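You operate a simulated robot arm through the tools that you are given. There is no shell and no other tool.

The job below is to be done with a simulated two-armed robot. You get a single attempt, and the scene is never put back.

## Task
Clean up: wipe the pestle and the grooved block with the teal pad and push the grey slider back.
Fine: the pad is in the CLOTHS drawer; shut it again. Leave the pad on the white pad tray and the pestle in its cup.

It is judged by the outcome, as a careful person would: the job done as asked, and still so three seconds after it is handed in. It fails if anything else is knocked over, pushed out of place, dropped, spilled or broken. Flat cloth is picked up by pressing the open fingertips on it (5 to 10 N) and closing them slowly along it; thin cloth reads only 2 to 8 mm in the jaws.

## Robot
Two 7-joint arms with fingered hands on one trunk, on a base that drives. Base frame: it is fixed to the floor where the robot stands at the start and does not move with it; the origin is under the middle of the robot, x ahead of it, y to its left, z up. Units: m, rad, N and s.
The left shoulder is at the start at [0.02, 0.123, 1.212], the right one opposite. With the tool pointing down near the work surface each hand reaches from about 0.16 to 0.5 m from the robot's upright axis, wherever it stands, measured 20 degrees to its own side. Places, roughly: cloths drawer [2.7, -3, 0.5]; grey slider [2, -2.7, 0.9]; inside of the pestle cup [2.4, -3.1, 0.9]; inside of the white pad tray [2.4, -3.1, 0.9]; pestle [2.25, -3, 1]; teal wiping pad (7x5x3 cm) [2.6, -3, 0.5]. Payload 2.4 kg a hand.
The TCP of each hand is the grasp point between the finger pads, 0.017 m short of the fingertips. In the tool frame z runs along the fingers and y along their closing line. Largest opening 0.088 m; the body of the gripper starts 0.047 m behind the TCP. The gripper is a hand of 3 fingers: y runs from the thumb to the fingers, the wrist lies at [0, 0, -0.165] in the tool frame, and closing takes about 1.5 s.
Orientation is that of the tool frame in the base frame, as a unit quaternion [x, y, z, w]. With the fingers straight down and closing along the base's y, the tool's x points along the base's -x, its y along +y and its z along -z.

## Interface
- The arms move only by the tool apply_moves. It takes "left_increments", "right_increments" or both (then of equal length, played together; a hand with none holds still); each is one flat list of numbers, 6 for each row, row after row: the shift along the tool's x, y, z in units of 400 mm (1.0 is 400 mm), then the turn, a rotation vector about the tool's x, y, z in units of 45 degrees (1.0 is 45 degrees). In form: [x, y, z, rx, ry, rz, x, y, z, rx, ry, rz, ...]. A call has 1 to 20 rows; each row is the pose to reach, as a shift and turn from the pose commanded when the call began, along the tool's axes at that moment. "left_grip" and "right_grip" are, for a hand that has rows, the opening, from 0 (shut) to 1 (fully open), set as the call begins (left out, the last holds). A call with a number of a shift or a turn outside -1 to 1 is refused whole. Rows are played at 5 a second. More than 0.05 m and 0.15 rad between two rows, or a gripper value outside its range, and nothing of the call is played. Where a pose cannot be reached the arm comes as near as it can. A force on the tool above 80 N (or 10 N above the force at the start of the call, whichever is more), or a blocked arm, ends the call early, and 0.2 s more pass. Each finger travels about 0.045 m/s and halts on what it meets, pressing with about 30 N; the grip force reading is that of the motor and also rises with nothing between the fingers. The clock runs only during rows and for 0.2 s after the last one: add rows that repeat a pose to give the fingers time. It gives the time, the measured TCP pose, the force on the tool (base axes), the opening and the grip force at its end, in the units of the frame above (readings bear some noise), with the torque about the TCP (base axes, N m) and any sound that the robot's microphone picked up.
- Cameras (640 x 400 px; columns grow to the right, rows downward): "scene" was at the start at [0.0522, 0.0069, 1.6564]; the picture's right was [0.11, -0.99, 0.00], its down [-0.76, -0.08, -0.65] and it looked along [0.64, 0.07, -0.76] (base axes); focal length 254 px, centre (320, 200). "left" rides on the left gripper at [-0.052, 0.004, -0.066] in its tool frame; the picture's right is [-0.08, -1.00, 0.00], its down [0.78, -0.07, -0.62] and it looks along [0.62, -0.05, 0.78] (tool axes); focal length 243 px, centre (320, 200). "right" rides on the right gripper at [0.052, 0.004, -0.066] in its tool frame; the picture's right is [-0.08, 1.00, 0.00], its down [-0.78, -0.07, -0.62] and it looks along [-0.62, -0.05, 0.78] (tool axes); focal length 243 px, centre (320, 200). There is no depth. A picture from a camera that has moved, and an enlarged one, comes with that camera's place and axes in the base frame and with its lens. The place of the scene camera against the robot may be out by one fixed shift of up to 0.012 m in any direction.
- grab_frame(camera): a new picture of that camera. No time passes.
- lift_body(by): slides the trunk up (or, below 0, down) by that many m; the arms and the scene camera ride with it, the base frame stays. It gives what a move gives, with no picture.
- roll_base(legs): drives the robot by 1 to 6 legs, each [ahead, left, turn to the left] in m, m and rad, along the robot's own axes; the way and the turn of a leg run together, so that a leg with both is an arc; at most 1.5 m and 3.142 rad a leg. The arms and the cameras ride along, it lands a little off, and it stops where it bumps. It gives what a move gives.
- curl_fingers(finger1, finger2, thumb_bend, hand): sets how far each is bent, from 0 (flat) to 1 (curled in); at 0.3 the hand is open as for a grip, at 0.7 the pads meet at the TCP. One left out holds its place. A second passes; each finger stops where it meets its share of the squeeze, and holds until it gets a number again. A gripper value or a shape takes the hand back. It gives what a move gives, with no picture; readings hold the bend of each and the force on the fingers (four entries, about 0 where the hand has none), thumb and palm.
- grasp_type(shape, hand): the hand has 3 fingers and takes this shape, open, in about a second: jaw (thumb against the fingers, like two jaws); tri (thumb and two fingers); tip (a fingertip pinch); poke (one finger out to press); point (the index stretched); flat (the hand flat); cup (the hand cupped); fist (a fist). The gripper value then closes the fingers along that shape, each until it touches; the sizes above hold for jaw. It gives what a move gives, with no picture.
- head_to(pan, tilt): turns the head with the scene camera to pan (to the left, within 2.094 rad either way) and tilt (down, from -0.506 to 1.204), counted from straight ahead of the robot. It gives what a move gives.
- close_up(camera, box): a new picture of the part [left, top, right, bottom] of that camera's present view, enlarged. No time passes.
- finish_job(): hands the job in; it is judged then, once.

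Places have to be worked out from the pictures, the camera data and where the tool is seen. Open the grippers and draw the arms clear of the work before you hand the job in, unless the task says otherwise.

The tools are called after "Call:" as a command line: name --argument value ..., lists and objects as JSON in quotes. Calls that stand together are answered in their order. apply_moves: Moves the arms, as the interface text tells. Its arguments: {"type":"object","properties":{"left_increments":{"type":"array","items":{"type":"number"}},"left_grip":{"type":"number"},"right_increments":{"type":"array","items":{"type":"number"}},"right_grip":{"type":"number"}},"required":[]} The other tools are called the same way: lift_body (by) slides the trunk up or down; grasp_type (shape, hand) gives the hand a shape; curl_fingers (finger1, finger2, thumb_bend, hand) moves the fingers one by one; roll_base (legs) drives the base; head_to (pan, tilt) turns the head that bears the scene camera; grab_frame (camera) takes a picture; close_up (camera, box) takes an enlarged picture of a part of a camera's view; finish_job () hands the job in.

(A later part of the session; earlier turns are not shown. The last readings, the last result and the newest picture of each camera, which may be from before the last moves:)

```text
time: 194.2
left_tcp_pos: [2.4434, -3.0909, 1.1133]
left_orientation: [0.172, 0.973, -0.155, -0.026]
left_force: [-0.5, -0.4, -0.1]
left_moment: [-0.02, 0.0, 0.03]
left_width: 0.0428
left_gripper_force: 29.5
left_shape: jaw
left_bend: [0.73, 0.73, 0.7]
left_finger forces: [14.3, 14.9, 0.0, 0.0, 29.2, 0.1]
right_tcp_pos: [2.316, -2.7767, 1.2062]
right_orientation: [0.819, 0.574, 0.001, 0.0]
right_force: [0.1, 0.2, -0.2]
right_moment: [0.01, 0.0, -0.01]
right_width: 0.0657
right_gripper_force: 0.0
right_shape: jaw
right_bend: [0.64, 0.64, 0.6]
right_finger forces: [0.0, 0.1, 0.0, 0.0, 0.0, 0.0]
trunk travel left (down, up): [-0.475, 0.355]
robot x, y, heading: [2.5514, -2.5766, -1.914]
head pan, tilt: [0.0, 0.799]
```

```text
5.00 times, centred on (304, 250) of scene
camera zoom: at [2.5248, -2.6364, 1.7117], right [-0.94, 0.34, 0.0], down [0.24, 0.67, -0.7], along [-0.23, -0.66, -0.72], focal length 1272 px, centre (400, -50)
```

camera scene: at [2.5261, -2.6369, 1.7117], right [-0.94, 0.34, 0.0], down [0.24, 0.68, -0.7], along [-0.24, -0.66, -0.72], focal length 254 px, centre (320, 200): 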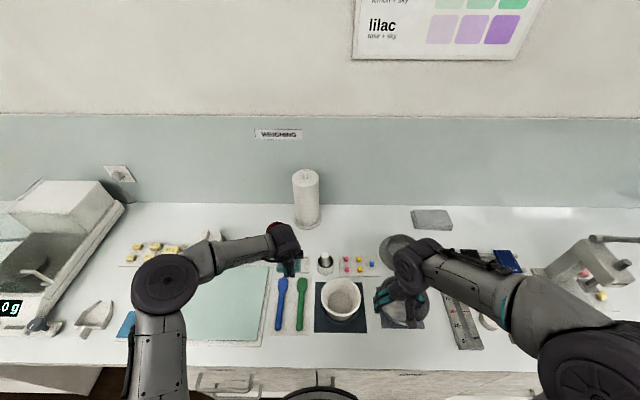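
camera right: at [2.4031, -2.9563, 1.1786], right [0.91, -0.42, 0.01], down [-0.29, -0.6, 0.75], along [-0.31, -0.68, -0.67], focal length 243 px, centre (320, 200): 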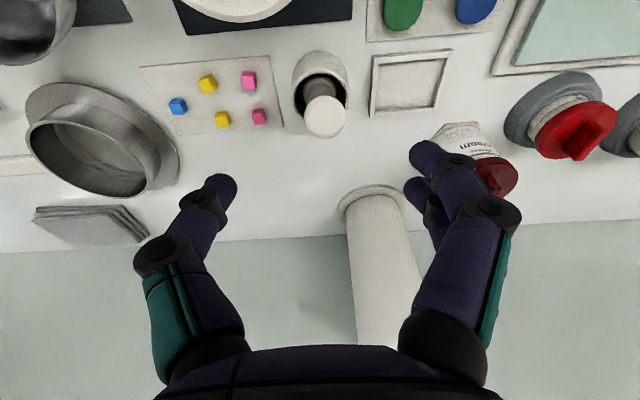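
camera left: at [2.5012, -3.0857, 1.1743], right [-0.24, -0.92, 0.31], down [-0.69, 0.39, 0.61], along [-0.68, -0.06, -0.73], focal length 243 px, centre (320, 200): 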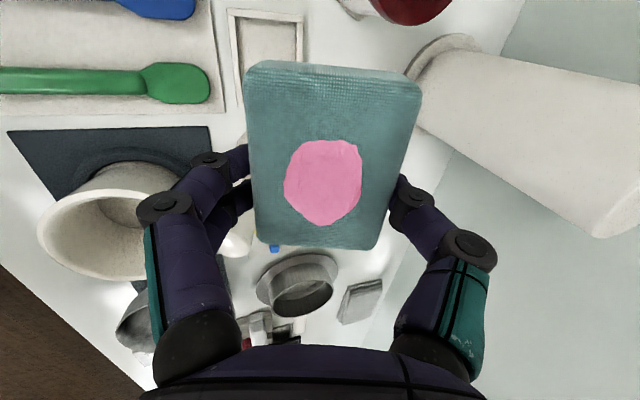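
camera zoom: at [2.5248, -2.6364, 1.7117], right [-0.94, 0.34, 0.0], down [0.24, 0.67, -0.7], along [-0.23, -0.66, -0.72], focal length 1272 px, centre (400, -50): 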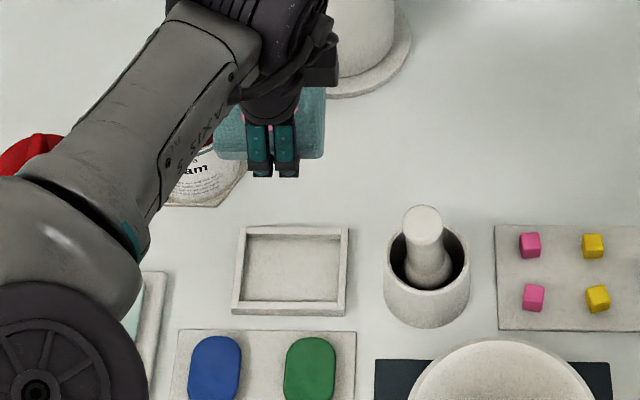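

Left-camera sightings put the tray's near edge at f 2.040 and its centre at about f 2.075, s 3.364. I nudge the pad 5 mm forward and 2.5 mm left, then lower the trunk 0.13 m.

Call:
apply_moves --left_increments '[-0.003, -0.007, 0.002, 0, 0, 0, -0.006, -0.013, 0.004, 0, 0, 0, -0.006, -0.013, 0.004, 0, 0, 0]' --left_grip 0.42

Call:
lift_body --by -0.13

Call:
grab_frame --camera "left"

Call:
close_up --camera "scene" --box '[240, 180, 368, 260]'

```text
time: 195.0
left_tcp_pos: [2.4467, -3.0934, 1.1134]
left_orientation: [0.169, 0.973, -0.154, -0.026]
left_force: [0.3, -0.2, -0.7]
left_moment: [0.01, 0.03, -0.03]
left_width: 0.0431
left_gripper_force: 29.3
left_shape: jaw
left_bend: [0.73, 0.73, 0.7]
left_finger forces: [14.3, 14.8, 0.0, 0.1, 29.2, 0.0]
left hand out of reach, approached as far as the arm can: row 1, 2, 3
right_tcp_pos: [2.3157, -2.7767, 1.2071]
right_orientation: [0.819, 0.574, 0.0, 0.0]
right_force: [0.8, 0.6, 0.1]
right_moment: [0.01, 0.0, 0.0]
right_width: 0.0656
right_gripper_force: 0.1
right_shape: jaw
right_bend: [0.64, 0.64, 0.6]
right_finger forces: [0.0, 0.0, 0.1, 0.1, 0.1, 0.0]
trunk travel left (down, up): [-0.475, 0.355]
robot x, y, heading: [2.5493, -2.5761, -1.913]
head pan, tilt: [0.0, 0.799]
```

```text
time: 196.6
left_tcp_pos: [2.4464, -3.0912, 0.9812]
left_orientation: [0.17, 0.973, -0.154, -0.027]
left_force: [-0.8, -0.6, -0.9]
left_moment: [0.01, -0.01, -0.06]
left_width: 0.0431
left_gripper_force: 29.9
left_shape: jaw
left_bend: [0.73, 0.73, 0.7]
left_finger forces: [14.3, 14.8, 0.1, 0.1, 29.2, 0.0]
right_tcp_pos: [2.3164, -2.7767, 1.0765]
right_orientation: [0.818, 0.575, 0.001, 0.0]
right_force: [-0.4, 0.1, -0.3]
right_moment: [0.01, 0.0, 0.01]
right_width: 0.066
right_gripper_force: 0.1
right_shape: jaw
right_bend: [0.64, 0.64, 0.6]
right_finger forces: [0.0, 0.0, 0.0, 0.0, 0.0, 0.0]
trunk travel left (down, up): [-0.345, 0.485]
robot x, y, heading: [2.555, -2.5799, -1.914]
head pan, tilt: [0.0, 0.799]
```

```text
taken
camera left: at [2.5051, -3.0871, 1.0443], right [-0.24, -0.92, 0.31], down [-0.69, 0.39, 0.61], along [-0.68, -0.07, -0.73], focal length 243 px, centre (320, 200)
```

left: 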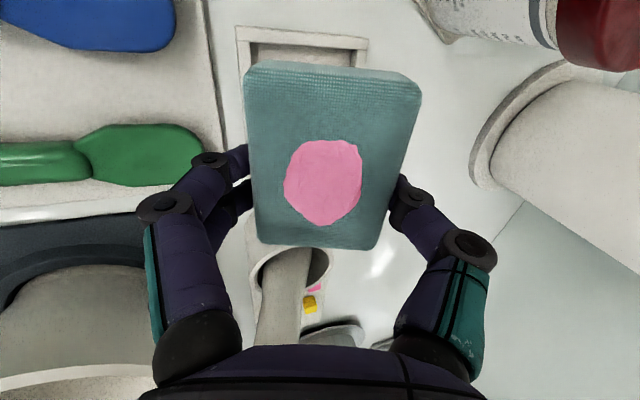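

```text
5.00 times, centred on (304, 220) of scene
camera zoom: at [2.5262, -2.6367, 1.5818], right [-0.94, 0.34, 0.0], down [0.24, 0.67, -0.7], along [-0.24, -0.66, -0.72], focal length 1272 px, centre (400, 100)
```

zoom: 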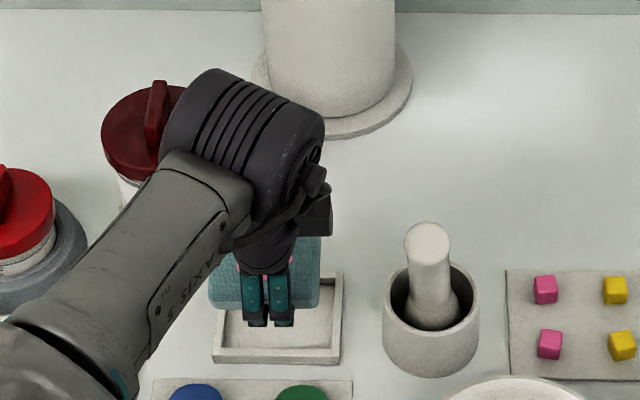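

The pad is centred on the tray sideways (s 3.365 for both), and its near lower edge is just inside the tray's near wall. I tilt 2–3° more to gain a few mm forward, then lower 3 cm.

Call:
apply_moves --left_increments '[0, -0.004, 0.001, 0.03, 0, 0, 0, -0.007, 0.002, 0.06, 0, 0, 0, 0.003, 0.032, 0.06, 0, 0, 0, 0.012, 0.062, 0.06, 0, 0, 0, 0.016, 0.073, 0.06, 0, 0]' --left_grip 0.42

Call:
grab_frame --camera "left"

Call:
close_up --camera "scene" --box '[250, 205, 346, 265]'

```text
time: 197.8
left_tcp_pos: [2.4454, -3.0949, 0.9531]
left_orientation: [0.17, 0.969, -0.177, -0.031]
left_force: [0.3, 0.4, -0.5]
left_moment: [0.02, 0.0, 0.02]
left_width: 0.043
left_gripper_force: 29.8
left_shape: jaw
left_bend: [0.73, 0.73, 0.7]
left_finger forces: [14.4, 14.8, 0.1, 0.0, 29.3, 0.1]
right_tcp_pos: [2.3159, -2.7774, 1.0771]
right_orientation: [0.818, 0.575, 0.001, -0.001]
right_force: [0.6, 0.6, -0.6]
right_moment: [0.03, 0.02, 0.0]
right_width: 0.0658
right_gripper_force: 0.1
right_shape: jaw
right_bend: [0.64, 0.64, 0.6]
right_finger forces: [0.0, 0.0, 0.1, 0.0, 0.0, 0.0]
trunk travel left (down, up): [-0.345, 0.485]
robot x, y, heading: [2.5556, -2.5817, -1.915]
head pan, tilt: [0.0, 0.799]
```

```text
taken
camera left: at [2.505, -3.0876, 1.0135], right [-0.24, -0.91, 0.35], down [-0.68, 0.41, 0.6], along [-0.69, -0.1, -0.71], focal length 243 px, centre (320, 200)
```

left: 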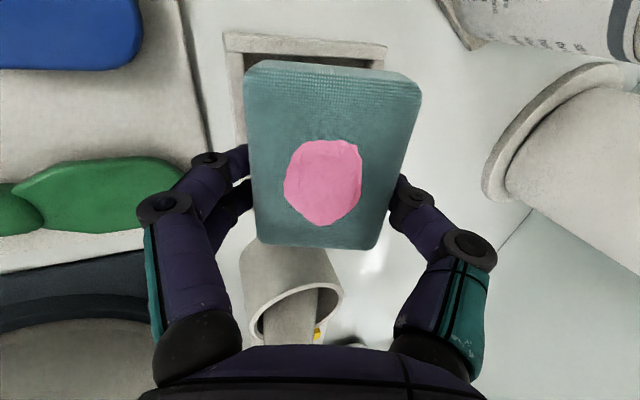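

```text
6.67 times, centred on (298, 235) of scene
camera zoom: at [2.5262, -2.6367, 1.5818], right [-0.94, 0.34, 0.0], down [0.24, 0.67, -0.7], along [-0.24, -0.66, -0.72], focal length 1696 px, centre (467, -33)
```

zoom: 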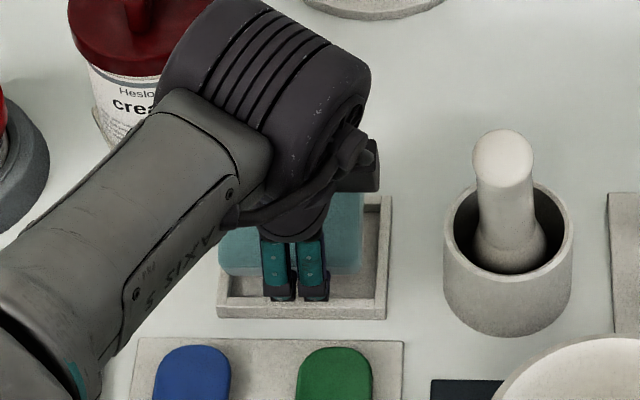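

I check the sideways alignment of pad and tray more closely from the scene camera.

Call:
close_up --camera "scene" --box '[276, 228, 316, 253]'

Call:
close_up --camera "left" --box '[200, 10, 440, 160]'

Call:
close_up --camera "right" --box '[380, 120, 640, 320]'

```text
16.00 times, centred on (296, 240) of scene
camera zoom: at [2.5262, -2.6367, 1.5818], right [-0.94, 0.34, 0.0], down [0.24, 0.67, -0.7], along [-0.24, -0.66, -0.72], focal length 4069 px, centre (704, -448)
```

zoom: 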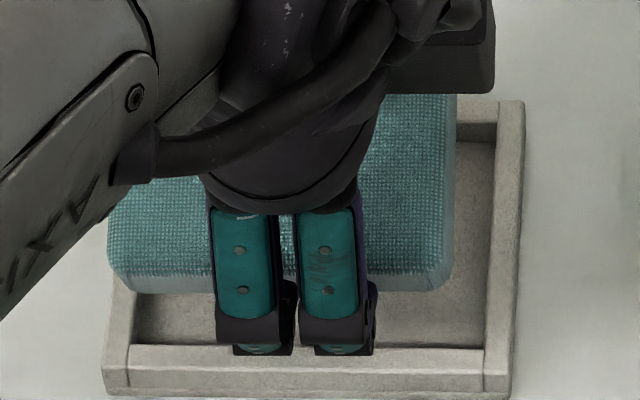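

```text
2.67 times, centred on (320, 85) of left
camera zoom: at [2.505, -3.0876, 1.0135], right [-0.24, -0.91, 0.35], down [-0.68, 0.41, 0.6], along [-0.69, -0.1, -0.71], focal length 647 px, centre (320, 507)
```

zoom: 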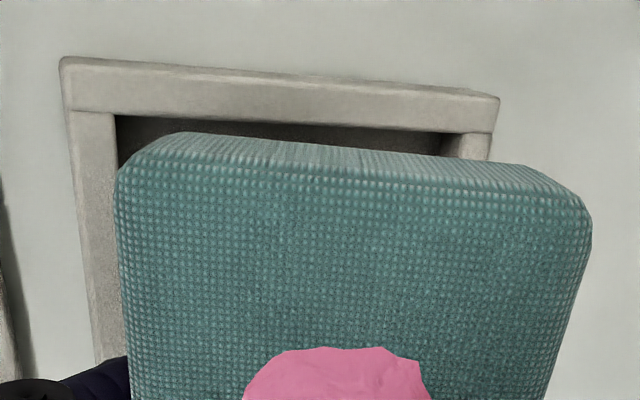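

```text
2.00 times, centred on (510, 220) of right
camera zoom: at [2.3379, -2.7296, 1.1409], right [0.91, -0.42, 0.0], down [-0.33, -0.71, 0.62], along [-0.26, -0.56, -0.78], focal length 485 px, centre (-60, 160)
```

zoom: 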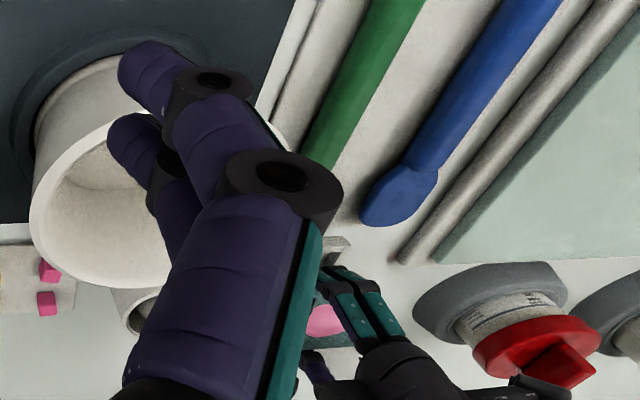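

The scene view shows the pad about 3 mm too far left of the tray's middle and still about 2 cm above it. I shift 2.5 mm right, lower 1 cm, and compare again.

Call:
apply_moves --left_increments '[0.003, 0, 0, 0, 0, 0, 0.0063, 0.004, 0.011, 0, 0, 0, 0.0063, 0.009, 0.0235, 0, 0, 0]' --left_grip 0.42

Call:
close_up --camera "scene" --box '[276, 228, 316, 253]'

Call:
close_up --camera "left" --box '[200, 10, 440, 160]'

```text
time: 198.6
left_tcp_pos: [2.4433, -3.0942, 0.9429]
left_orientation: [0.169, 0.969, -0.177, -0.031]
left_force: [0.1, 0.2, 0.3]
left_moment: [0.01, -0.02, -0.01]
left_width: 0.0431
left_gripper_force: 30.3
left_shape: jaw
left_bend: [0.73, 0.73, 0.7]
left_finger forces: [14.4, 14.8, 0.1, 0.0, 29.1, 0.0]
right_tcp_pos: [2.3155, -2.7772, 1.0764]
right_orientation: [0.819, 0.574, 0.0, 0.0]
right_force: [-0.4, -0.8, -0.3]
right_moment: [0.0, 0.02, -0.05]
right_width: 0.0658
right_gripper_force: 0.0
right_shape: jaw
right_bend: [0.64, 0.64, 0.6]
right_finger forces: [0.0, 0.0, 0.1, 0.1, 0.0, 0.1]
trunk travel left (down, up): [-0.345, 0.485]
robot x, y, heading: [2.5541, -2.5797, -1.918]
head pan, tilt: [0.0, 0.799]
```

```text
16.00 times, centred on (296, 240) of scene
camera zoom: at [2.5262, -2.6367, 1.5818], right [-0.94, 0.34, 0.0], down [0.24, 0.67, -0.7], along [-0.24, -0.66, -0.72], focal length 4069 px, centre (704, -448)
```

zoom: 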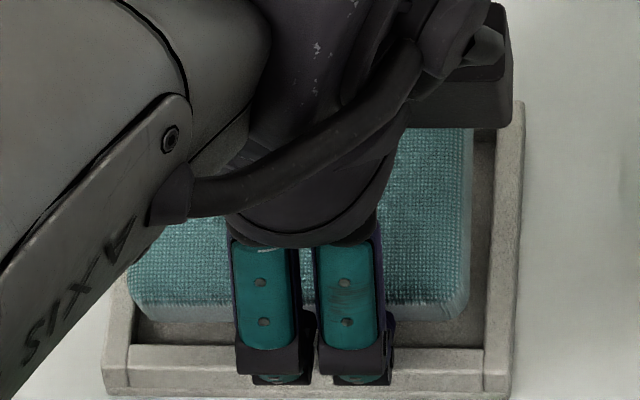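

```text
2.67 times, centred on (320, 85) of left
camera zoom: at [2.5022, -3.0871, 1.0026], right [-0.24, -0.91, 0.35], down [-0.68, 0.41, 0.6], along [-0.69, -0.1, -0.71], focal length 647 px, centre (320, 507)
```

zoom: 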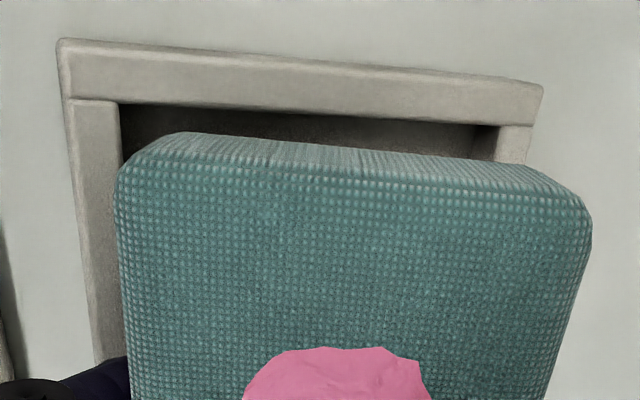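

The pad is now centred over the tray within about 1 mm. I lower it gently until the near edge touches the tray floor.

Call:
apply_moves --left_increments '[0, 0.0026, 0.007, 0, 0, 0, 0, 0.0053, 0.014, 0, 0, 0]' --left_grip 0.42

Call:
apply_moves --left_increments '[0, 0.0018, 0.0047, 0, 0, 0, 0, 0.0035, 0.0094, 0, 0, 0]' --left_grip 0.42

Call:
close_up --camera "scene" --box '[276, 228, 316, 253]'

```text
time: 199.2
left_tcp_pos: [2.4432, -3.0939, 0.9374]
left_orientation: [0.168, 0.969, -0.177, -0.031]
left_force: [0.7, -0.6, 5.8]
left_moment: [0.12, -0.07, 0.01]
left_width: 0.0431
left_gripper_force: 29.5
left_shape: jaw
left_bend: [0.73, 0.73, 0.7]
left_finger forces: [18.4, 17.6, 0.0, 0.0, 29.9, 0.1]
right_tcp_pos: [2.3168, -2.7767, 1.0769]
right_orientation: [0.819, 0.574, 0.001, 0.0]
right_force: [0.3, 0.7, 0.2]
right_moment: [-0.04, 0.02, -0.03]
right_width: 0.0661
right_gripper_force: 0.0
right_shape: jaw
right_bend: [0.64, 0.64, 0.6]
right_finger forces: [0.1, 0.0, 0.1, 0.0, 0.0, 0.1]
trunk travel left (down, up): [-0.345, 0.485]
robot x, y, heading: [2.5537, -2.5746, -1.909]
head pan, tilt: [0.0, 0.799]
```

```text
time: 199.8
left_tcp_pos: [2.4446, -3.093, 0.9334]
left_orientation: [0.169, 0.969, -0.18, -0.031]
left_force: [4.9, 6.5, 23.9]
left_moment: [0.57, -0.23, -0.03]
left_width: 0.0435
left_gripper_force: 30.3
left_shape: jaw
left_bend: [0.76, 0.76, 0.7]
left_finger forces: [29.0, 28.8, 0.1, 0.1, 33.3, 0.0]
right_tcp_pos: [2.3163, -2.7749, 1.0773]
right_orientation: [0.818, 0.575, -0.001, 0.0]
right_force: [0.3, 0.0, 0.1]
right_moment: [0.0, 0.0, 0.0]
right_width: 0.0658
right_gripper_force: 0.1
right_shape: jaw
right_bend: [0.64, 0.64, 0.6]
right_finger forces: [0.0, 0.0, 0.1, 0.0, 0.1, 0.0]
trunk travel left (down, up): [-0.345, 0.485]
robot x, y, heading: [2.5492, -2.5789, -1.913]
head pan, tilt: [0.0, 0.799]
```

```text
16.00 times, centred on (296, 240) of scene
camera zoom: at [2.5274, -2.6331, 1.5821], right [-0.94, 0.34, 0.0], down [0.24, 0.67, -0.7], along [-0.24, -0.66, -0.72], focal length 4069 px, centre (704, -448)
```

zoom: 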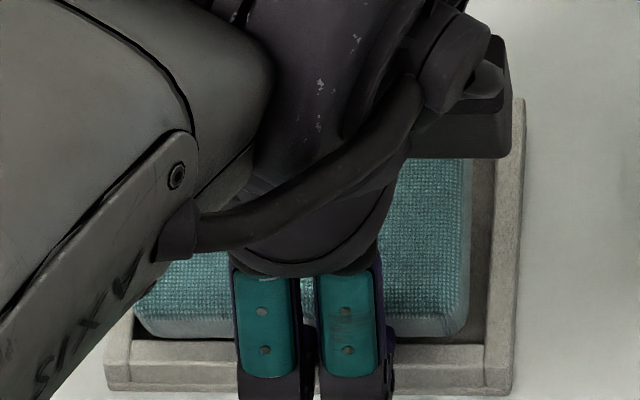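

The pad's near edge sits inside the tray with 24 N of pressing. I ease up 2 mm and 1 mm to the right, then open the hand slowly to let the pad settle.

Call:
apply_moves --left_increments '[0.003, -0.002, -0.006, 0, 0, 0, 0.003, -0.003, -0.007, 0, 0, 0]' --left_grip 0.42

Call:
apply_moves --left_increments '[0, 0, 0, 0, 0, 0, 0, 0, 0, 0, 0, 0, 0, 0, 0, 0, 0, 0, 0, 0, 0, 0, 0, 0, 0, 0, 0, 0, 0, 0]' --left_grip 0.7

Call:
close_up --camera "scene" --box '[270, 220, 326, 255]'

Call:
grab_frame --camera "left"

```text
time: 200.4
left_tcp_pos: [2.4429, -3.0947, 0.9351]
left_orientation: [0.17, 0.969, -0.177, -0.031]
left_force: [1.3, -0.2, 6.4]
left_moment: [0.12, -0.09, -0.05]
left_width: 0.0437
left_gripper_force: 29.8
left_shape: jaw
left_bend: [0.75, 0.75, 0.7]
left_finger forces: [18.5, 18.5, 0.0, 0.1, 30.9, 0.1]
right_tcp_pos: [2.3166, -2.7761, 1.0767]
right_orientation: [0.819, 0.574, 0.0, -0.002]
right_force: [-0.3, -0.6, -0.7]
right_moment: [0.02, 0.02, 0.01]
right_width: 0.0658
right_gripper_force: 0.1
right_shape: jaw
right_bend: [0.64, 0.64, 0.6]
right_finger forces: [0.1, 0.1, 0.0, 0.0, 0.0, 0.0]
trunk travel left (down, up): [-0.345, 0.485]
robot x, y, heading: [2.5509, -2.5787, -1.915]
head pan, tilt: [0.0, 0.799]
```

```text
time: 201.6
left_tcp_pos: [2.4422, -3.094, 0.9358]
left_orientation: [0.17, 0.969, -0.177, -0.03]
left_force: [0.9, -4.0, 13.9]
left_moment: [0.15, -0.1, -0.02]
left_width: 0.0509
left_gripper_force: 0.0
left_shape: jaw
left_bend: [0.74, 0.74, 0.64]
left_finger forces: [6.8, 6.8, 0.0, 0.0, 0.2, 0.0]
right_tcp_pos: [2.3161, -2.7767, 1.0752]
right_orientation: [0.819, 0.574, 0.001, 0.0]
right_force: [0.2, -0.3, -1.7]
right_moment: [0.0, -0.01, 0.0]
right_width: 0.0657
right_gripper_force: 0.0
right_shape: jaw
right_bend: [0.64, 0.64, 0.6]
right_finger forces: [0.0, 0.0, 0.0, 0.0, 0.0, 0.0]
trunk travel left (down, up): [-0.345, 0.485]
robot x, y, heading: [2.5514, -2.5767, -1.914]
head pan, tilt: [0.0, 0.799]
```

```text
11.43 times, centred on (298, 238) of scene
camera zoom: at [2.5266, -2.6359, 1.5819], right [-0.94, 0.34, 0.0], down [0.24, 0.67, -0.7], along [-0.24, -0.66, -0.72], focal length 2907 px, centre (571, -229)
```

zoom: 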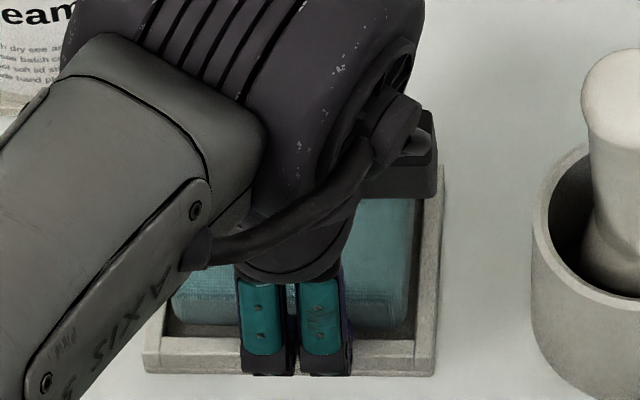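

```text
taken
camera left: at [2.5022, -3.0863, 0.9966], right [-0.24, -0.91, 0.35], down [-0.68, 0.41, 0.6], along [-0.69, -0.1, -0.71], focal length 243 px, centre (320, 200)
```

left: 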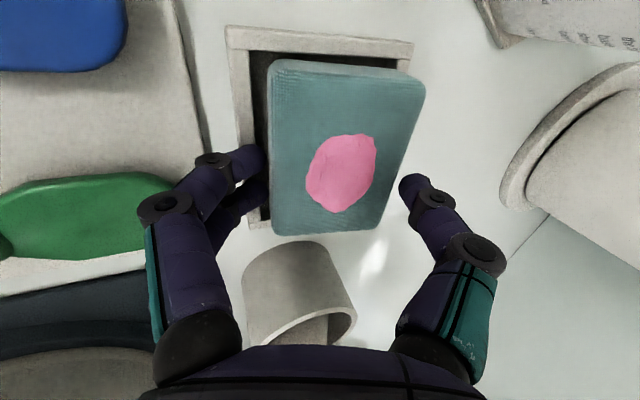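

The pad is free of the thumb, but the near fingers are pressing on the tray's near wall. I raise the hand 12 mm before opening further.

Call:
apply_moves --left_increments '[0, -0.004, -0.01, 0, 0, 0, 0, -0.008, -0.02, 0, 0, 0, 0, -0.011, -0.028, 0, 0, 0]' --left_grip 0.7

Call:
grab_frame --camera "left"

Call:
close_up --camera "scene" --box '[270, 220, 326, 255]'

```text
time: 202.4
left_tcp_pos: [2.4428, -3.0939, 0.948]
left_orientation: [0.169, 0.969, -0.178, -0.031]
left_force: [-1.1, -0.2, -0.1]
left_moment: [-0.01, 0.01, -0.02]
left_width: 0.0613
left_gripper_force: 0.0
left_shape: jaw
left_bend: [0.67, 0.67, 0.64]
left_finger forces: [0.0, 0.0, 0.0, 0.0, 0.1, 0.0]
right_tcp_pos: [2.3163, -2.7778, 1.0764]
right_orientation: [0.819, 0.574, 0.0, -0.001]
right_force: [0.1, -0.2, -0.4]
right_moment: [0.0, 0.02, 0.05]
right_width: 0.0659
right_gripper_force: 0.0
right_shape: jaw
right_bend: [0.64, 0.64, 0.6]
right_finger forces: [0.1, 0.1, 0.1, 0.1, 0.1, 0.0]
trunk travel left (down, up): [-0.345, 0.485]
robot x, y, heading: [2.5504, -2.5793, -1.917]
head pan, tilt: [0.0, 0.799]
```

```text
taken
camera left: at [2.5015, -3.0866, 1.0083], right [-0.24, -0.91, 0.35], down [-0.68, 0.41, 0.6], along [-0.69, -0.1, -0.71], focal length 243 px, centre (320, 200)
```

left: 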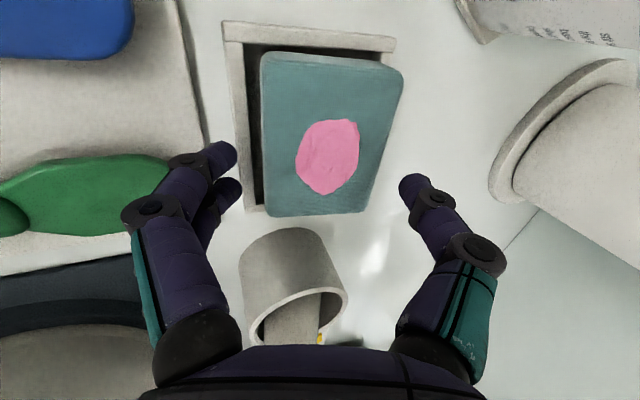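

```text
11.43 times, centred on (298, 238) of scene
camera zoom: at [2.5262, -2.6367, 1.5817], right [-0.94, 0.34, 0.0], down [0.24, 0.67, -0.7], along [-0.24, -0.66, -0.72], focal length 2907 px, centre (571, -229)
```

zoom: 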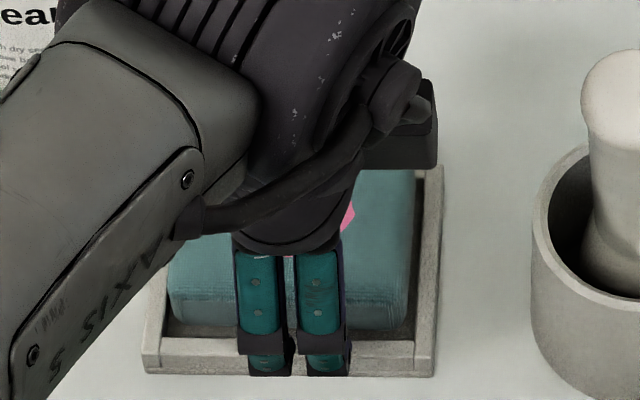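

The pad lies in the tray and the fingers are free of it. I open fully and lift the left hand straight up.

Call:
apply_moves --left_increments '[0, 0, 0, 0, 0, 0, 0, -0.01, -0.025, 0, 0, 0, 0, -0.03, -0.08, 0, 0, 0, 0, -0.06, -0.157, 0, 0, 0, 0, -0.089, -0.234, 0, 0, 0]' --left_grip 1.0

Call:
grab_frame --camera "left"

Call:
close_up --camera "scene" --box '[250, 205, 346, 265]'

```text
time: 203.6
left_tcp_pos: [2.4448, -3.0941, 1.0473]
left_orientation: [0.169, 0.969, -0.177, -0.031]
left_force: [-0.5, -0.2, -0.5]
left_moment: [-0.01, 0.0, 0.04]
left_width: 0.0877
left_gripper_force: 0.1
left_shape: jaw
left_bend: [0.3, 0.3, 0.3]
left_finger forces: [0.0, 0.0, 0.0, 0.1, 0.1, 0.0]
right_tcp_pos: [2.3142, -2.7763, 1.0755]
right_orientation: [0.818, 0.575, 0.0, -0.002]
right_force: [0.2, 0.1, 0.7]
right_moment: [0.02, 0.03, -0.04]
right_width: 0.0656
right_gripper_force: 0.0
right_shape: jaw
right_bend: [0.64, 0.64, 0.6]
right_finger forces: [0.0, 0.1, 0.1, 0.0, 0.1, 0.1]
trunk travel left (down, up): [-0.345, 0.485]
robot x, y, heading: [2.5522, -2.5765, -1.916]
head pan, tilt: [0.0, 0.799]
```

```text
taken
camera left: at [2.5033, -3.0867, 1.1086], right [-0.24, -0.91, 0.35], down [-0.68, 0.41, 0.6], along [-0.69, -0.1, -0.71], focal length 243 px, centre (320, 200)
```

left: 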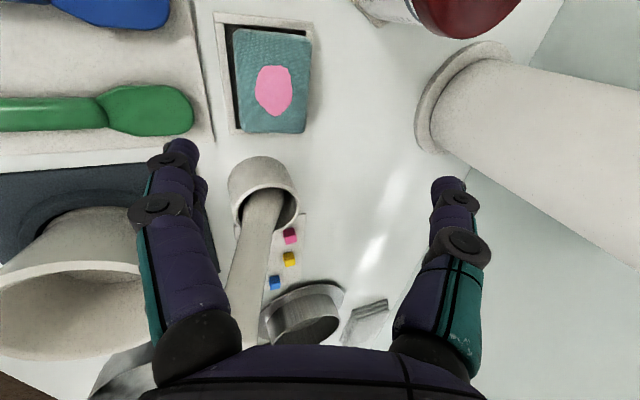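

```text
6.67 times, centred on (298, 235) of scene
camera zoom: at [2.5263, -2.6366, 1.5818], right [-0.94, 0.34, 0.0], down [0.24, 0.67, -0.7], along [-0.24, -0.66, -0.72], focal length 1696 px, centre (467, -33)
```

zoom: 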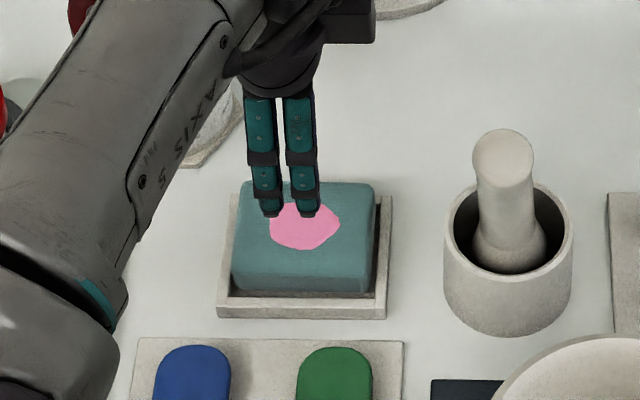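

The pad lies in the tray. I retract the left hand back and up, levelling it, then inspect tray and cup.

Call:
apply_moves --left_increments '[0, 0.02, -0.08, -0.06, 0, 0, 0, 0.08, -0.13, -0.13, 0, 0, 0, 0.15, -0.17, -0.2, 0, 0, 0, 0.22, -0.2, -0.27, 0, 0, 0, 0.29, -0.23, -0.34, 0, 0, 0, 0.36, -0.26, -0.4, 0, 0, 0, 0.42, -0.29, -0.46, 0, 0]' --left_grip 1.0

Call:
close_up --camera "scene" --box '[270, 210, 350, 260]'

Call:
grab_frame --camera "left"

Call:
grab_frame --camera "scene"

```text
time: 205.2
left_tcp_pos: [2.5109, -2.9084, 1.0969]
left_orientation: [0.172, 0.985, 0.001, 0.0]
left_force: [0.5, 0.1, -0.4]
left_moment: [-0.04, 0.02, 0.01]
left_width: 0.0877
left_gripper_force: 0.1
left_shape: jaw
left_bend: [0.3, 0.3, 0.3]
left_finger forces: [0.0, 0.0, 0.1, 0.0, 0.1, 0.0]
right_tcp_pos: [2.3163, -2.7773, 1.077]
right_orientation: [0.819, 0.574, 0.0, -0.001]
right_force: [0.5, 0.5, 0.1]
right_moment: [0.01, 0.0, 0.02]
right_width: 0.0658
right_gripper_force: 0.1
right_shape: jaw
right_bend: [0.64, 0.64, 0.6]
right_finger forces: [0.0, 0.1, 0.1, 0.0, 0.0, 0.0]
trunk travel left (down, up): [-0.345, 0.485]
robot x, y, heading: [2.5507, -2.5777, -1.911]
head pan, tilt: [0.0, 0.799]
```

```text
8.00 times, centred on (310, 235) of scene
camera zoom: at [2.5263, -2.6365, 1.5818], right [-0.94, 0.34, 0.0], down [0.24, 0.67, -0.7], along [-0.24, -0.66, -0.72], focal length 2035 px, centre (400, -80)
```

zoom: 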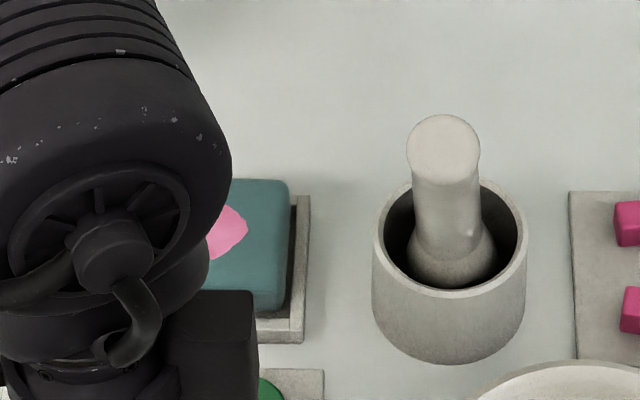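

```text
taken
camera left: at [2.5615, -2.922, 1.1629], right [-0.26, -0.97, 0.0], down [-0.76, 0.2, 0.62], along [-0.6, 0.16, -0.78], focal length 243 px, centre (320, 200)
```

left: 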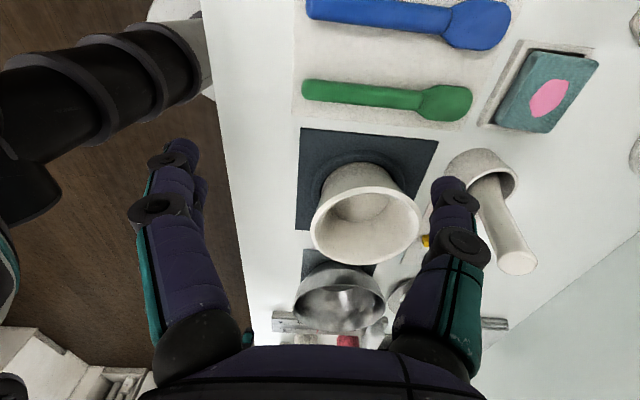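

```text
taken
camera scene: at [2.5263, -2.6365, 1.5818], right [-0.94, 0.34, 0.0], down [0.24, 0.67, -0.7], along [-0.24, -0.66, -0.72], focal length 254 px, centre (320, 200)
```

scene: 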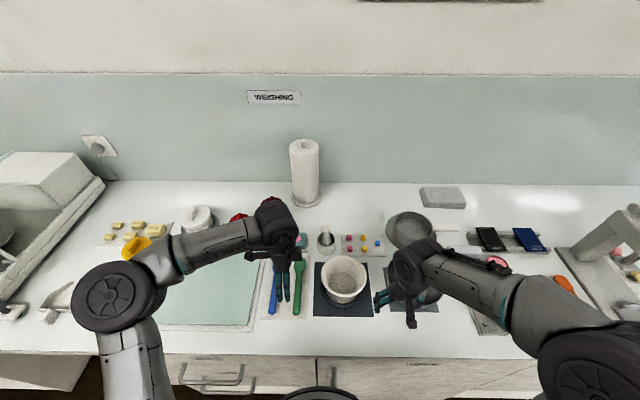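

The pestle is well seated in the cup. I check the pad in the tray, and the yellow jar near the left elbow, more closely.

Call:
close_up --camera "scene" --box '[60, 190, 220, 290]'

Call:
close_up --camera "left" --box '[440, 20, 640, 145]'

```text
4.00 times, centred on (140, 240) of scene
camera zoom: at [2.5263, -2.6365, 1.5818], right [-0.94, 0.34, 0.0], down [0.24, 0.67, -0.7], along [-0.24, -0.66, -0.72], focal length 1017 px, centre (1040, 40)
```

zoom: 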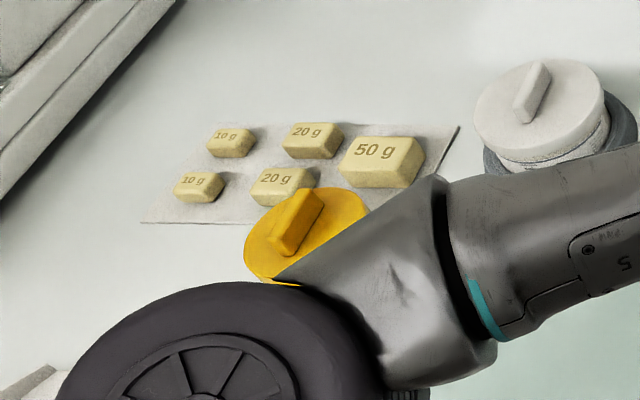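

```text
3.20 times, centred on (540, 82) of left
camera zoom: at [2.5615, -2.922, 1.1629], right [-0.26, -0.97, 0.0], down [-0.76, 0.2, 0.62], along [-0.6, 0.16, -0.78], focal length 776 px, centre (-384, 576)
```

zoom: 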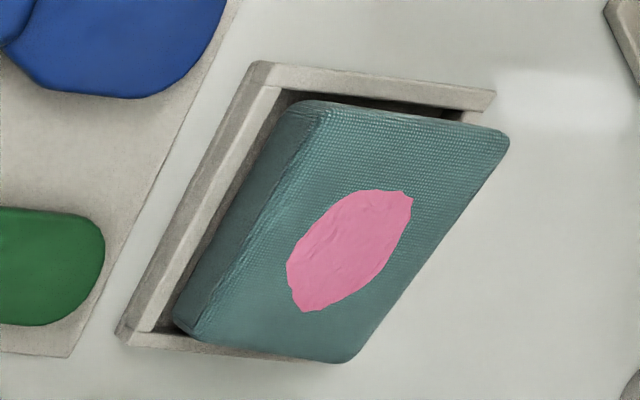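

The jar has not moved. The pad, however, seems to lie with its far edge on the tray's far wall rather than flat. I raise the trunk to lift the arm clear of the jar and look again.

Call:
lift_body --by 0.13

Call:
apply_moves --left_increments '[-0.05, 0.03, 0, 0, 0, 0, -0.1, 0.06, 0, 0, 0, 0, -0.15, 0.1, 0, 0, 0, 0, -0.2, 0.14, 0, 0, 0, 0]' --left_grip 1.0

Call:
grab_frame --camera "scene"

Call:
close_up --camera "scene" --box '[270, 235, 350, 285]'

Call:
grab_frame --camera "left"

```text
time: 206.8
left_tcp_pos: [2.5095, -2.9081, 1.2258]
left_orientation: [0.171, 0.985, 0.0, 0.0]
left_force: [0.3, -0.6, -0.1]
left_moment: [0.02, -0.02, 0.0]
left_width: 0.0877
left_gripper_force: 0.1
left_shape: jaw
left_bend: [0.3, 0.3, 0.3]
left_finger forces: [0.0, 0.1, 0.1, 0.0, 0.0, 0.0]
right_tcp_pos: [2.3159, -2.7768, 1.2066]
right_orientation: [0.818, 0.575, 0.001, 0.0]
right_force: [-1.2, 0.1, 0.1]
right_moment: [-0.01, 0.02, 0.02]
right_width: 0.0657
right_gripper_force: 0.0
right_shape: jaw
right_bend: [0.64, 0.64, 0.6]
right_finger forces: [0.0, 0.0, 0.0, 0.0, 0.0, 0.0]
trunk travel left (down, up): [-0.475, 0.355]
robot x, y, heading: [2.5533, -2.5751, -1.914]
head pan, tilt: [0.0, 0.799]
```

```text
time: 207.8
left_tcp_pos: [2.6061, -2.884, 1.2267]
left_orientation: [0.173, 0.985, 0.001, 0.0]
left_force: [0.3, -0.8, 1.2]
left_moment: [-0.01, 0.02, -0.01]
left_width: 0.088
left_gripper_force: 0.1
left_shape: jaw
left_bend: [0.3, 0.3, 0.3]
left_finger forces: [0.1, 0.0, 0.0, 0.0, 0.1, 0.0]
right_tcp_pos: [2.3165, -2.7774, 1.2069]
right_orientation: [0.819, 0.574, 0.001, -0.002]
right_force: [0.2, -0.6, -0.5]
right_moment: [0.03, -0.02, 0.0]
right_width: 0.0656
right_gripper_force: 0.2
right_shape: jaw
right_bend: [0.64, 0.64, 0.6]
right_finger forces: [0.0, 0.0, 0.1, 0.0, 0.0, 0.0]
trunk travel left (down, up): [-0.475, 0.355]
robot x, y, heading: [2.5556, -2.5767, -1.916]
head pan, tilt: [0.0, 0.799]
```

```text
taken
camera scene: at [2.5269, -2.6365, 1.7118], right [-0.94, 0.34, 0.0], down [0.24, 0.67, -0.7], along [-0.24, -0.66, -0.72], focal length 254 px, centre (320, 200)
```

scene: 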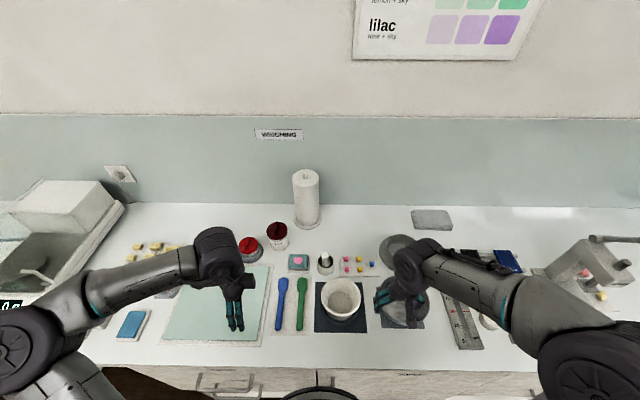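

```text
8.00 times, centred on (310, 260) of scene
camera zoom: at [2.5269, -2.6365, 1.7118], right [-0.94, 0.34, 0.0], down [0.24, 0.67, -0.7], along [-0.24, -0.66, -0.72], focal length 2035 px, centre (400, -280)
```

zoom: 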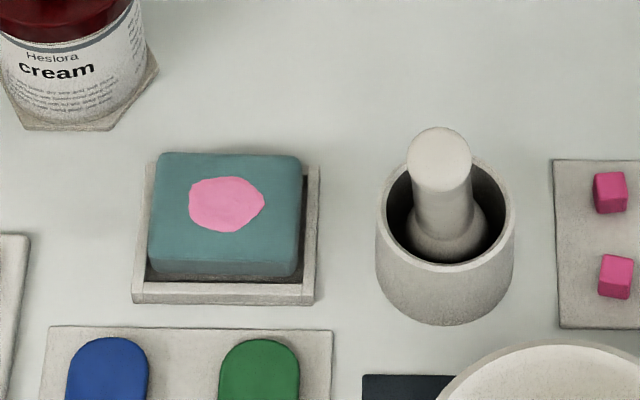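

```text
taken
camera left: at [2.6566, -2.8977, 1.292], right [-0.26, -0.97, 0.0], down [-0.76, 0.2, 0.62], along [-0.6, 0.16, -0.78], focal length 243 px, centre (320, 200)
```

left: 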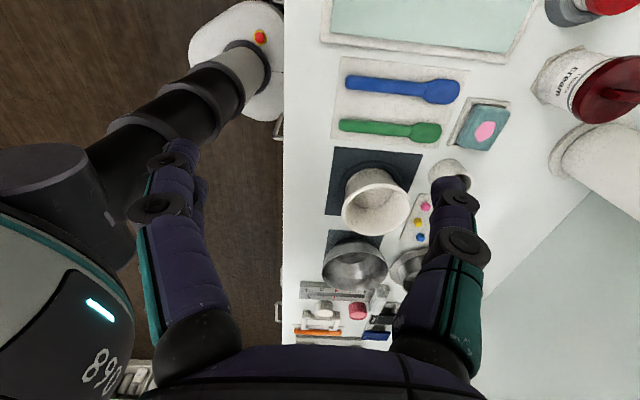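

The pad still looks tilted about 15° (its far side about 1.5 cm high), so it should be seated properly. I close the left hand and bring its fingertips above the far half of the pad to press it down gently.

Call:
apply_moves --left_increments '[0.024, -0.08, 0.03, 0.066, 0, 0, 0.048, -0.165, 0.06, 0.133, 0, 0, 0.072, -0.25, 0.09, 0.2, 0, 0, 0.096, -0.335, 0.12, 0.267, 0, 0, 0.12, -0.42, 0.15, 0.333, 0, 0, 0.144, -0.505, 0.185, 0.4, 0, 0, 0.168, -0.59, 0.22, 0.467, 0, 0, 0.1925, -0.67, 0.25, 0.533, 0, 0]' --left_grip 0.0

Call:
grab_frame --camera "left"

Call:
close_up --camera "scene" --box '[250, 220, 346, 280]'

```text
time: 209.6
left_tcp_pos: [2.4392, -3.1063, 1.1245]
left_orientation: [0.171, 0.963, -0.204, -0.035]
left_force: [0.6, -0.3, -0.8]
left_moment: [-0.01, 0.0, -0.01]
left_width: 0.0
left_gripper_force: 29.8
left_shape: jaw
left_bend: [0.69, 0.69, 0.8]
left_finger forces: [0.0, 0.1, 0.0, 0.1, 0.0, 0.1]
right_tcp_pos: [2.3154, -2.7758, 1.2065]
right_orientation: [0.819, 0.574, 0.0, 0.0]
right_force: [-0.3, 0.4, -0.2]
right_moment: [-0.04, 0.0, 0.01]
right_width: 0.0658
right_gripper_force: 0.1
right_shape: jaw
right_bend: [0.64, 0.64, 0.6]
right_finger forces: [0.0, 0.0, 0.0, 0.0, 0.0, 0.0]
trunk travel left (down, up): [-0.475, 0.355]
robot x, y, heading: [2.5505, -2.5773, -1.914]
head pan, tilt: [0.0, 0.799]
```

```text
taken
camera left: at [2.4988, -3.0963, 1.1834], right [-0.23, -0.89, 0.4], down [-0.67, 0.45, 0.59], along [-0.71, -0.13, -0.7], focal length 243 px, centre (320, 200)
```

left: 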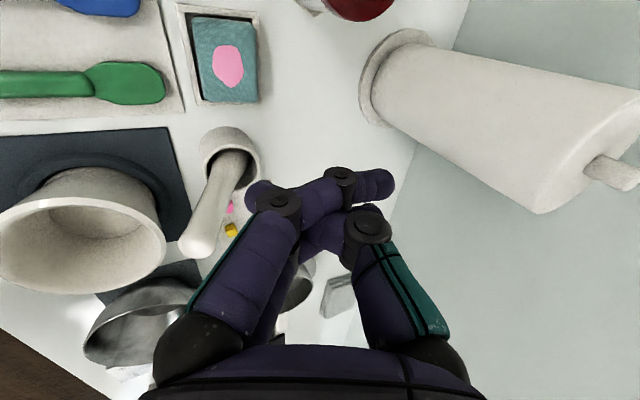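

```text
6.67 times, centred on (298, 250) of scene
camera zoom: at [2.5247, -2.6364, 1.7117], right [-0.94, 0.34, 0.0], down [0.24, 0.67, -0.7], along [-0.23, -0.66, -0.72], focal length 1696 px, centre (467, -133)
```

zoom: 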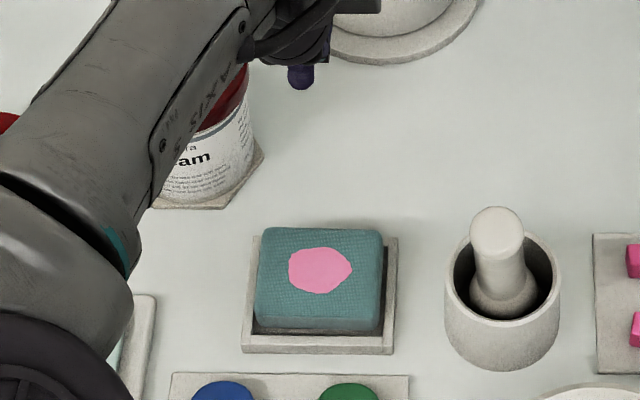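

The pad and tray are unobstructed now, so I zoom in on them from both cameras.

Call:
close_up --camera "scene" --box '[280, 248, 316, 278]'

Call:
close_up --camera "left" --box '[165, 0, 285, 110]'

```text
13.33 times, centred on (298, 263) of scene
camera zoom: at [2.5247, -2.6364, 1.7117], right [-0.94, 0.34, 0.0], down [0.24, 0.67, -0.7], along [-0.23, -0.66, -0.72], focal length 3391 px, centre (613, -640)
```

zoom: 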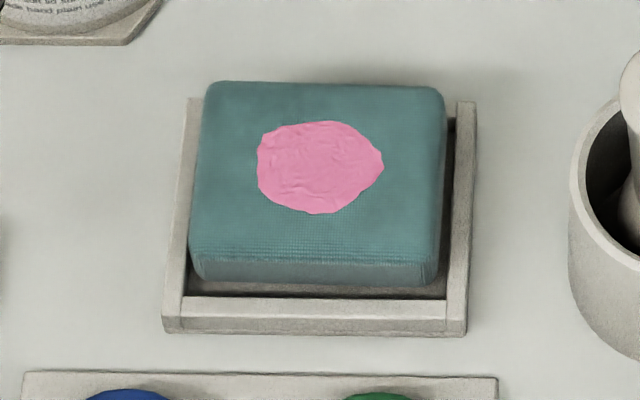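

```text
3.64 times, centred on (225, 55) of left
camera zoom: at [2.4988, -3.0963, 1.1834], right [-0.23, -0.89, 0.4], down [-0.67, 0.45, 0.59], along [-0.71, -0.13, -0.7], focal length 882 px, centre (666, 727)
```

zoom: 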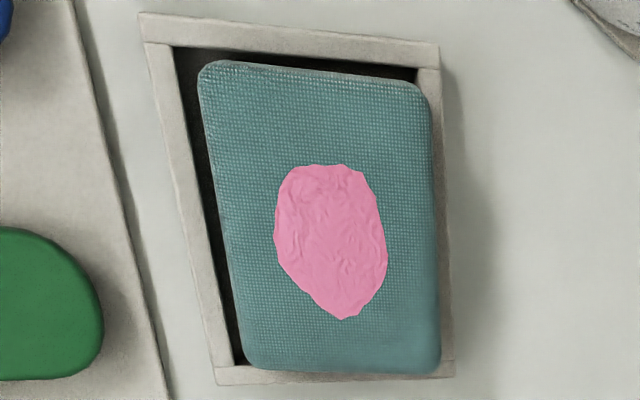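

Seen this way, the edges match a pad lying flat on the tray floor (bevel and near face in the right proportions). To be sure it is seated, I lower the trunk and press lightly on it with the closed fingertips.

Call:
lift_body --by -0.13

Call:
apply_moves --left_increments '[0, 0.01, 0.023, 0, 0, 0, 0, 0.02, 0.046, 0, 0, 0, 0, 0.028, 0.064, 0, 0, 0]' --left_grip 0.0

Call:
grab_frame --camera "left"

Call:
close_up --camera "scene" --box '[250, 200, 346, 260]'

```text
time: 211.2
left_tcp_pos: [2.4415, -3.1075, 0.9957]
left_orientation: [0.168, 0.964, -0.203, -0.036]
left_force: [0.5, -0.7, 0.3]
left_moment: [0.01, 0.01, 0.01]
left_width: 0.0
left_gripper_force: 30.2
left_shape: jaw
left_bend: [0.69, 0.69, 0.8]
left_finger forces: [0.0, 0.0, 0.0, 0.0, 0.0, 0.0]
right_tcp_pos: [2.3164, -2.7763, 1.0763]
right_orientation: [0.819, 0.574, 0.001, -0.001]
right_force: [-0.3, 0.6, -0.9]
right_moment: [0.0, 0.01, -0.02]
right_width: 0.0658
right_gripper_force: 0.1
right_shape: jaw
right_bend: [0.64, 0.64, 0.6]
right_finger forces: [0.1, 0.1, 0.0, 0.0, 0.0, 0.0]
trunk travel left (down, up): [-0.345, 0.485]
robot x, y, heading: [2.5538, -2.5791, -1.915]
head pan, tilt: [0.0, 0.799]
```

```text
time: 211.9
left_tcp_pos: [2.4417, -3.1074, 0.9671]
left_orientation: [0.169, 0.964, -0.204, -0.035]
left_force: [-0.5, 0.1, 0.4]
left_moment: [-0.01, 0.03, 0.0]
left_width: 0.0
left_gripper_force: 30.1
left_shape: jaw
left_bend: [0.69, 0.69, 0.8]
left_finger forces: [0.0, 0.1, 0.0, 0.1, 0.1, 0.0]
right_tcp_pos: [2.316, -2.7769, 1.076]
right_orientation: [0.818, 0.575, 0.0, 0.0]
right_force: [-0.3, 1.0, -0.4]
right_moment: [-0.02, 0.02, -0.01]
right_width: 0.0657
right_gripper_force: 0.0
right_shape: jaw
right_bend: [0.64, 0.64, 0.6]
right_finger forces: [0.1, 0.0, 0.0, 0.0, 0.1, 0.1]
trunk travel left (down, up): [-0.345, 0.485]
robot x, y, heading: [2.5539, -2.5783, -1.914]
head pan, tilt: [0.0, 0.799]
```

```text
taken
camera left: at [2.5015, -3.0972, 1.0255], right [-0.23, -0.89, 0.4], down [-0.67, 0.44, 0.59], along [-0.71, -0.13, -0.7], focal length 243 px, centre (320, 200)
```

left: 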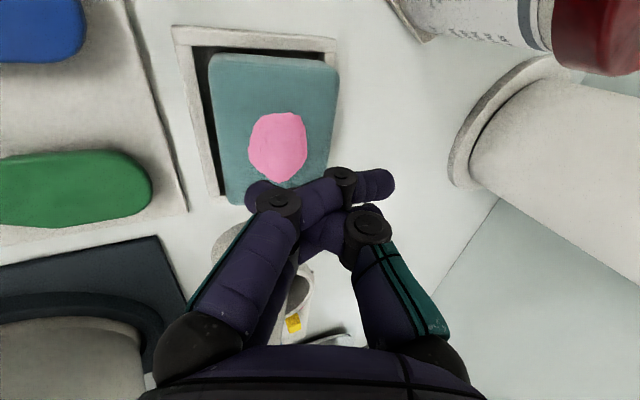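

```text
6.67 times, centred on (298, 230) of scene
camera zoom: at [2.5262, -2.6367, 1.5818], right [-0.94, 0.34, 0.0], down [0.24, 0.67, -0.7], along [-0.24, -0.66, -0.72], focal length 1696 px, centre (467, 0)
```

zoom: 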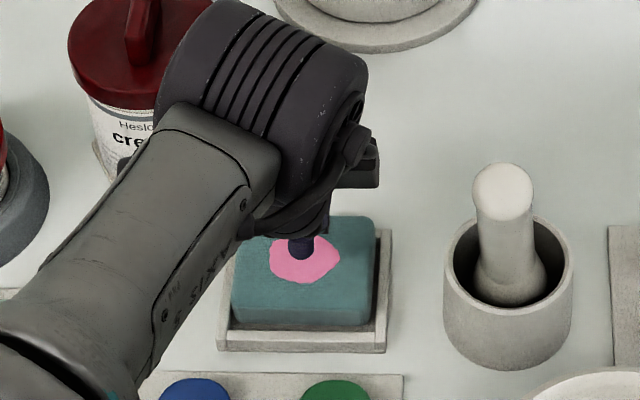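

The fingertips are above the pad's centre. I lower in small steps until I feel light contact.

Call:
apply_moves --left_increments '[0, 0.005, 0.0115, 0, 0, 0, 0, 0.0102, 0.023, 0, 0, 0]' --left_grip 0.0

Call:
apply_moves --left_increments '[0, 0.004, 0.0092, 0, 0, 0, 0, 0.008, 0.018, 0, 0, 0]' --left_grip 0.0

```text
time: 212.6
left_tcp_pos: [2.4423, -3.1082, 0.9577]
left_orientation: [0.168, 0.964, -0.204, -0.035]
left_force: [-0.4, 0.4, 0.0]
left_moment: [-0.01, -0.03, 0.02]
left_width: 0.0001
left_gripper_force: 30.2
left_shape: jaw
left_bend: [0.69, 0.69, 0.8]
left_finger forces: [0.1, 0.1, 0.0, 0.1, 0.1, 0.1]
right_tcp_pos: [2.3153, -2.7769, 1.0775]
right_orientation: [0.819, 0.574, 0.001, -0.001]
right_force: [0.5, 0.4, 0.2]
right_moment: [0.01, -0.01, 0.0]
right_width: 0.066
right_gripper_force: 0.1
right_shape: jaw
right_bend: [0.64, 0.64, 0.6]
right_finger forces: [0.1, 0.0, 0.0, 0.0, 0.1, 0.1]
trunk travel left (down, up): [-0.345, 0.485]
robot x, y, heading: [2.5529, -2.578, -1.917]
head pan, tilt: [0.0, 0.799]
```

```text
time: 213.2
left_tcp_pos: [2.4408, -3.108, 0.9499]
left_orientation: [0.168, 0.964, -0.205, -0.035]
left_force: [-0.3, 1.0, -0.2]
left_moment: [-0.02, 0.02, -0.03]
left_width: 0.0002
left_gripper_force: 30.2
left_shape: jaw
left_bend: [0.69, 0.69, 0.8]
left_finger forces: [0.0, 0.1, 0.0, 0.0, 0.0, 0.0]
right_tcp_pos: [2.3166, -2.7768, 1.0763]
right_orientation: [0.819, 0.574, 0.0, 0.0]
right_force: [-0.1, 0.6, 0.3]
right_moment: [0.01, 0.0, -0.03]
right_width: 0.0659
right_gripper_force: 0.1
right_shape: jaw
right_bend: [0.64, 0.64, 0.6]
right_finger forces: [0.0, 0.1, 0.0, 0.0, 0.0, 0.1]
trunk travel left (down, up): [-0.345, 0.485]
robot x, y, heading: [2.5536, -2.5757, -1.919]
head pan, tilt: [0.0, 0.799]
```

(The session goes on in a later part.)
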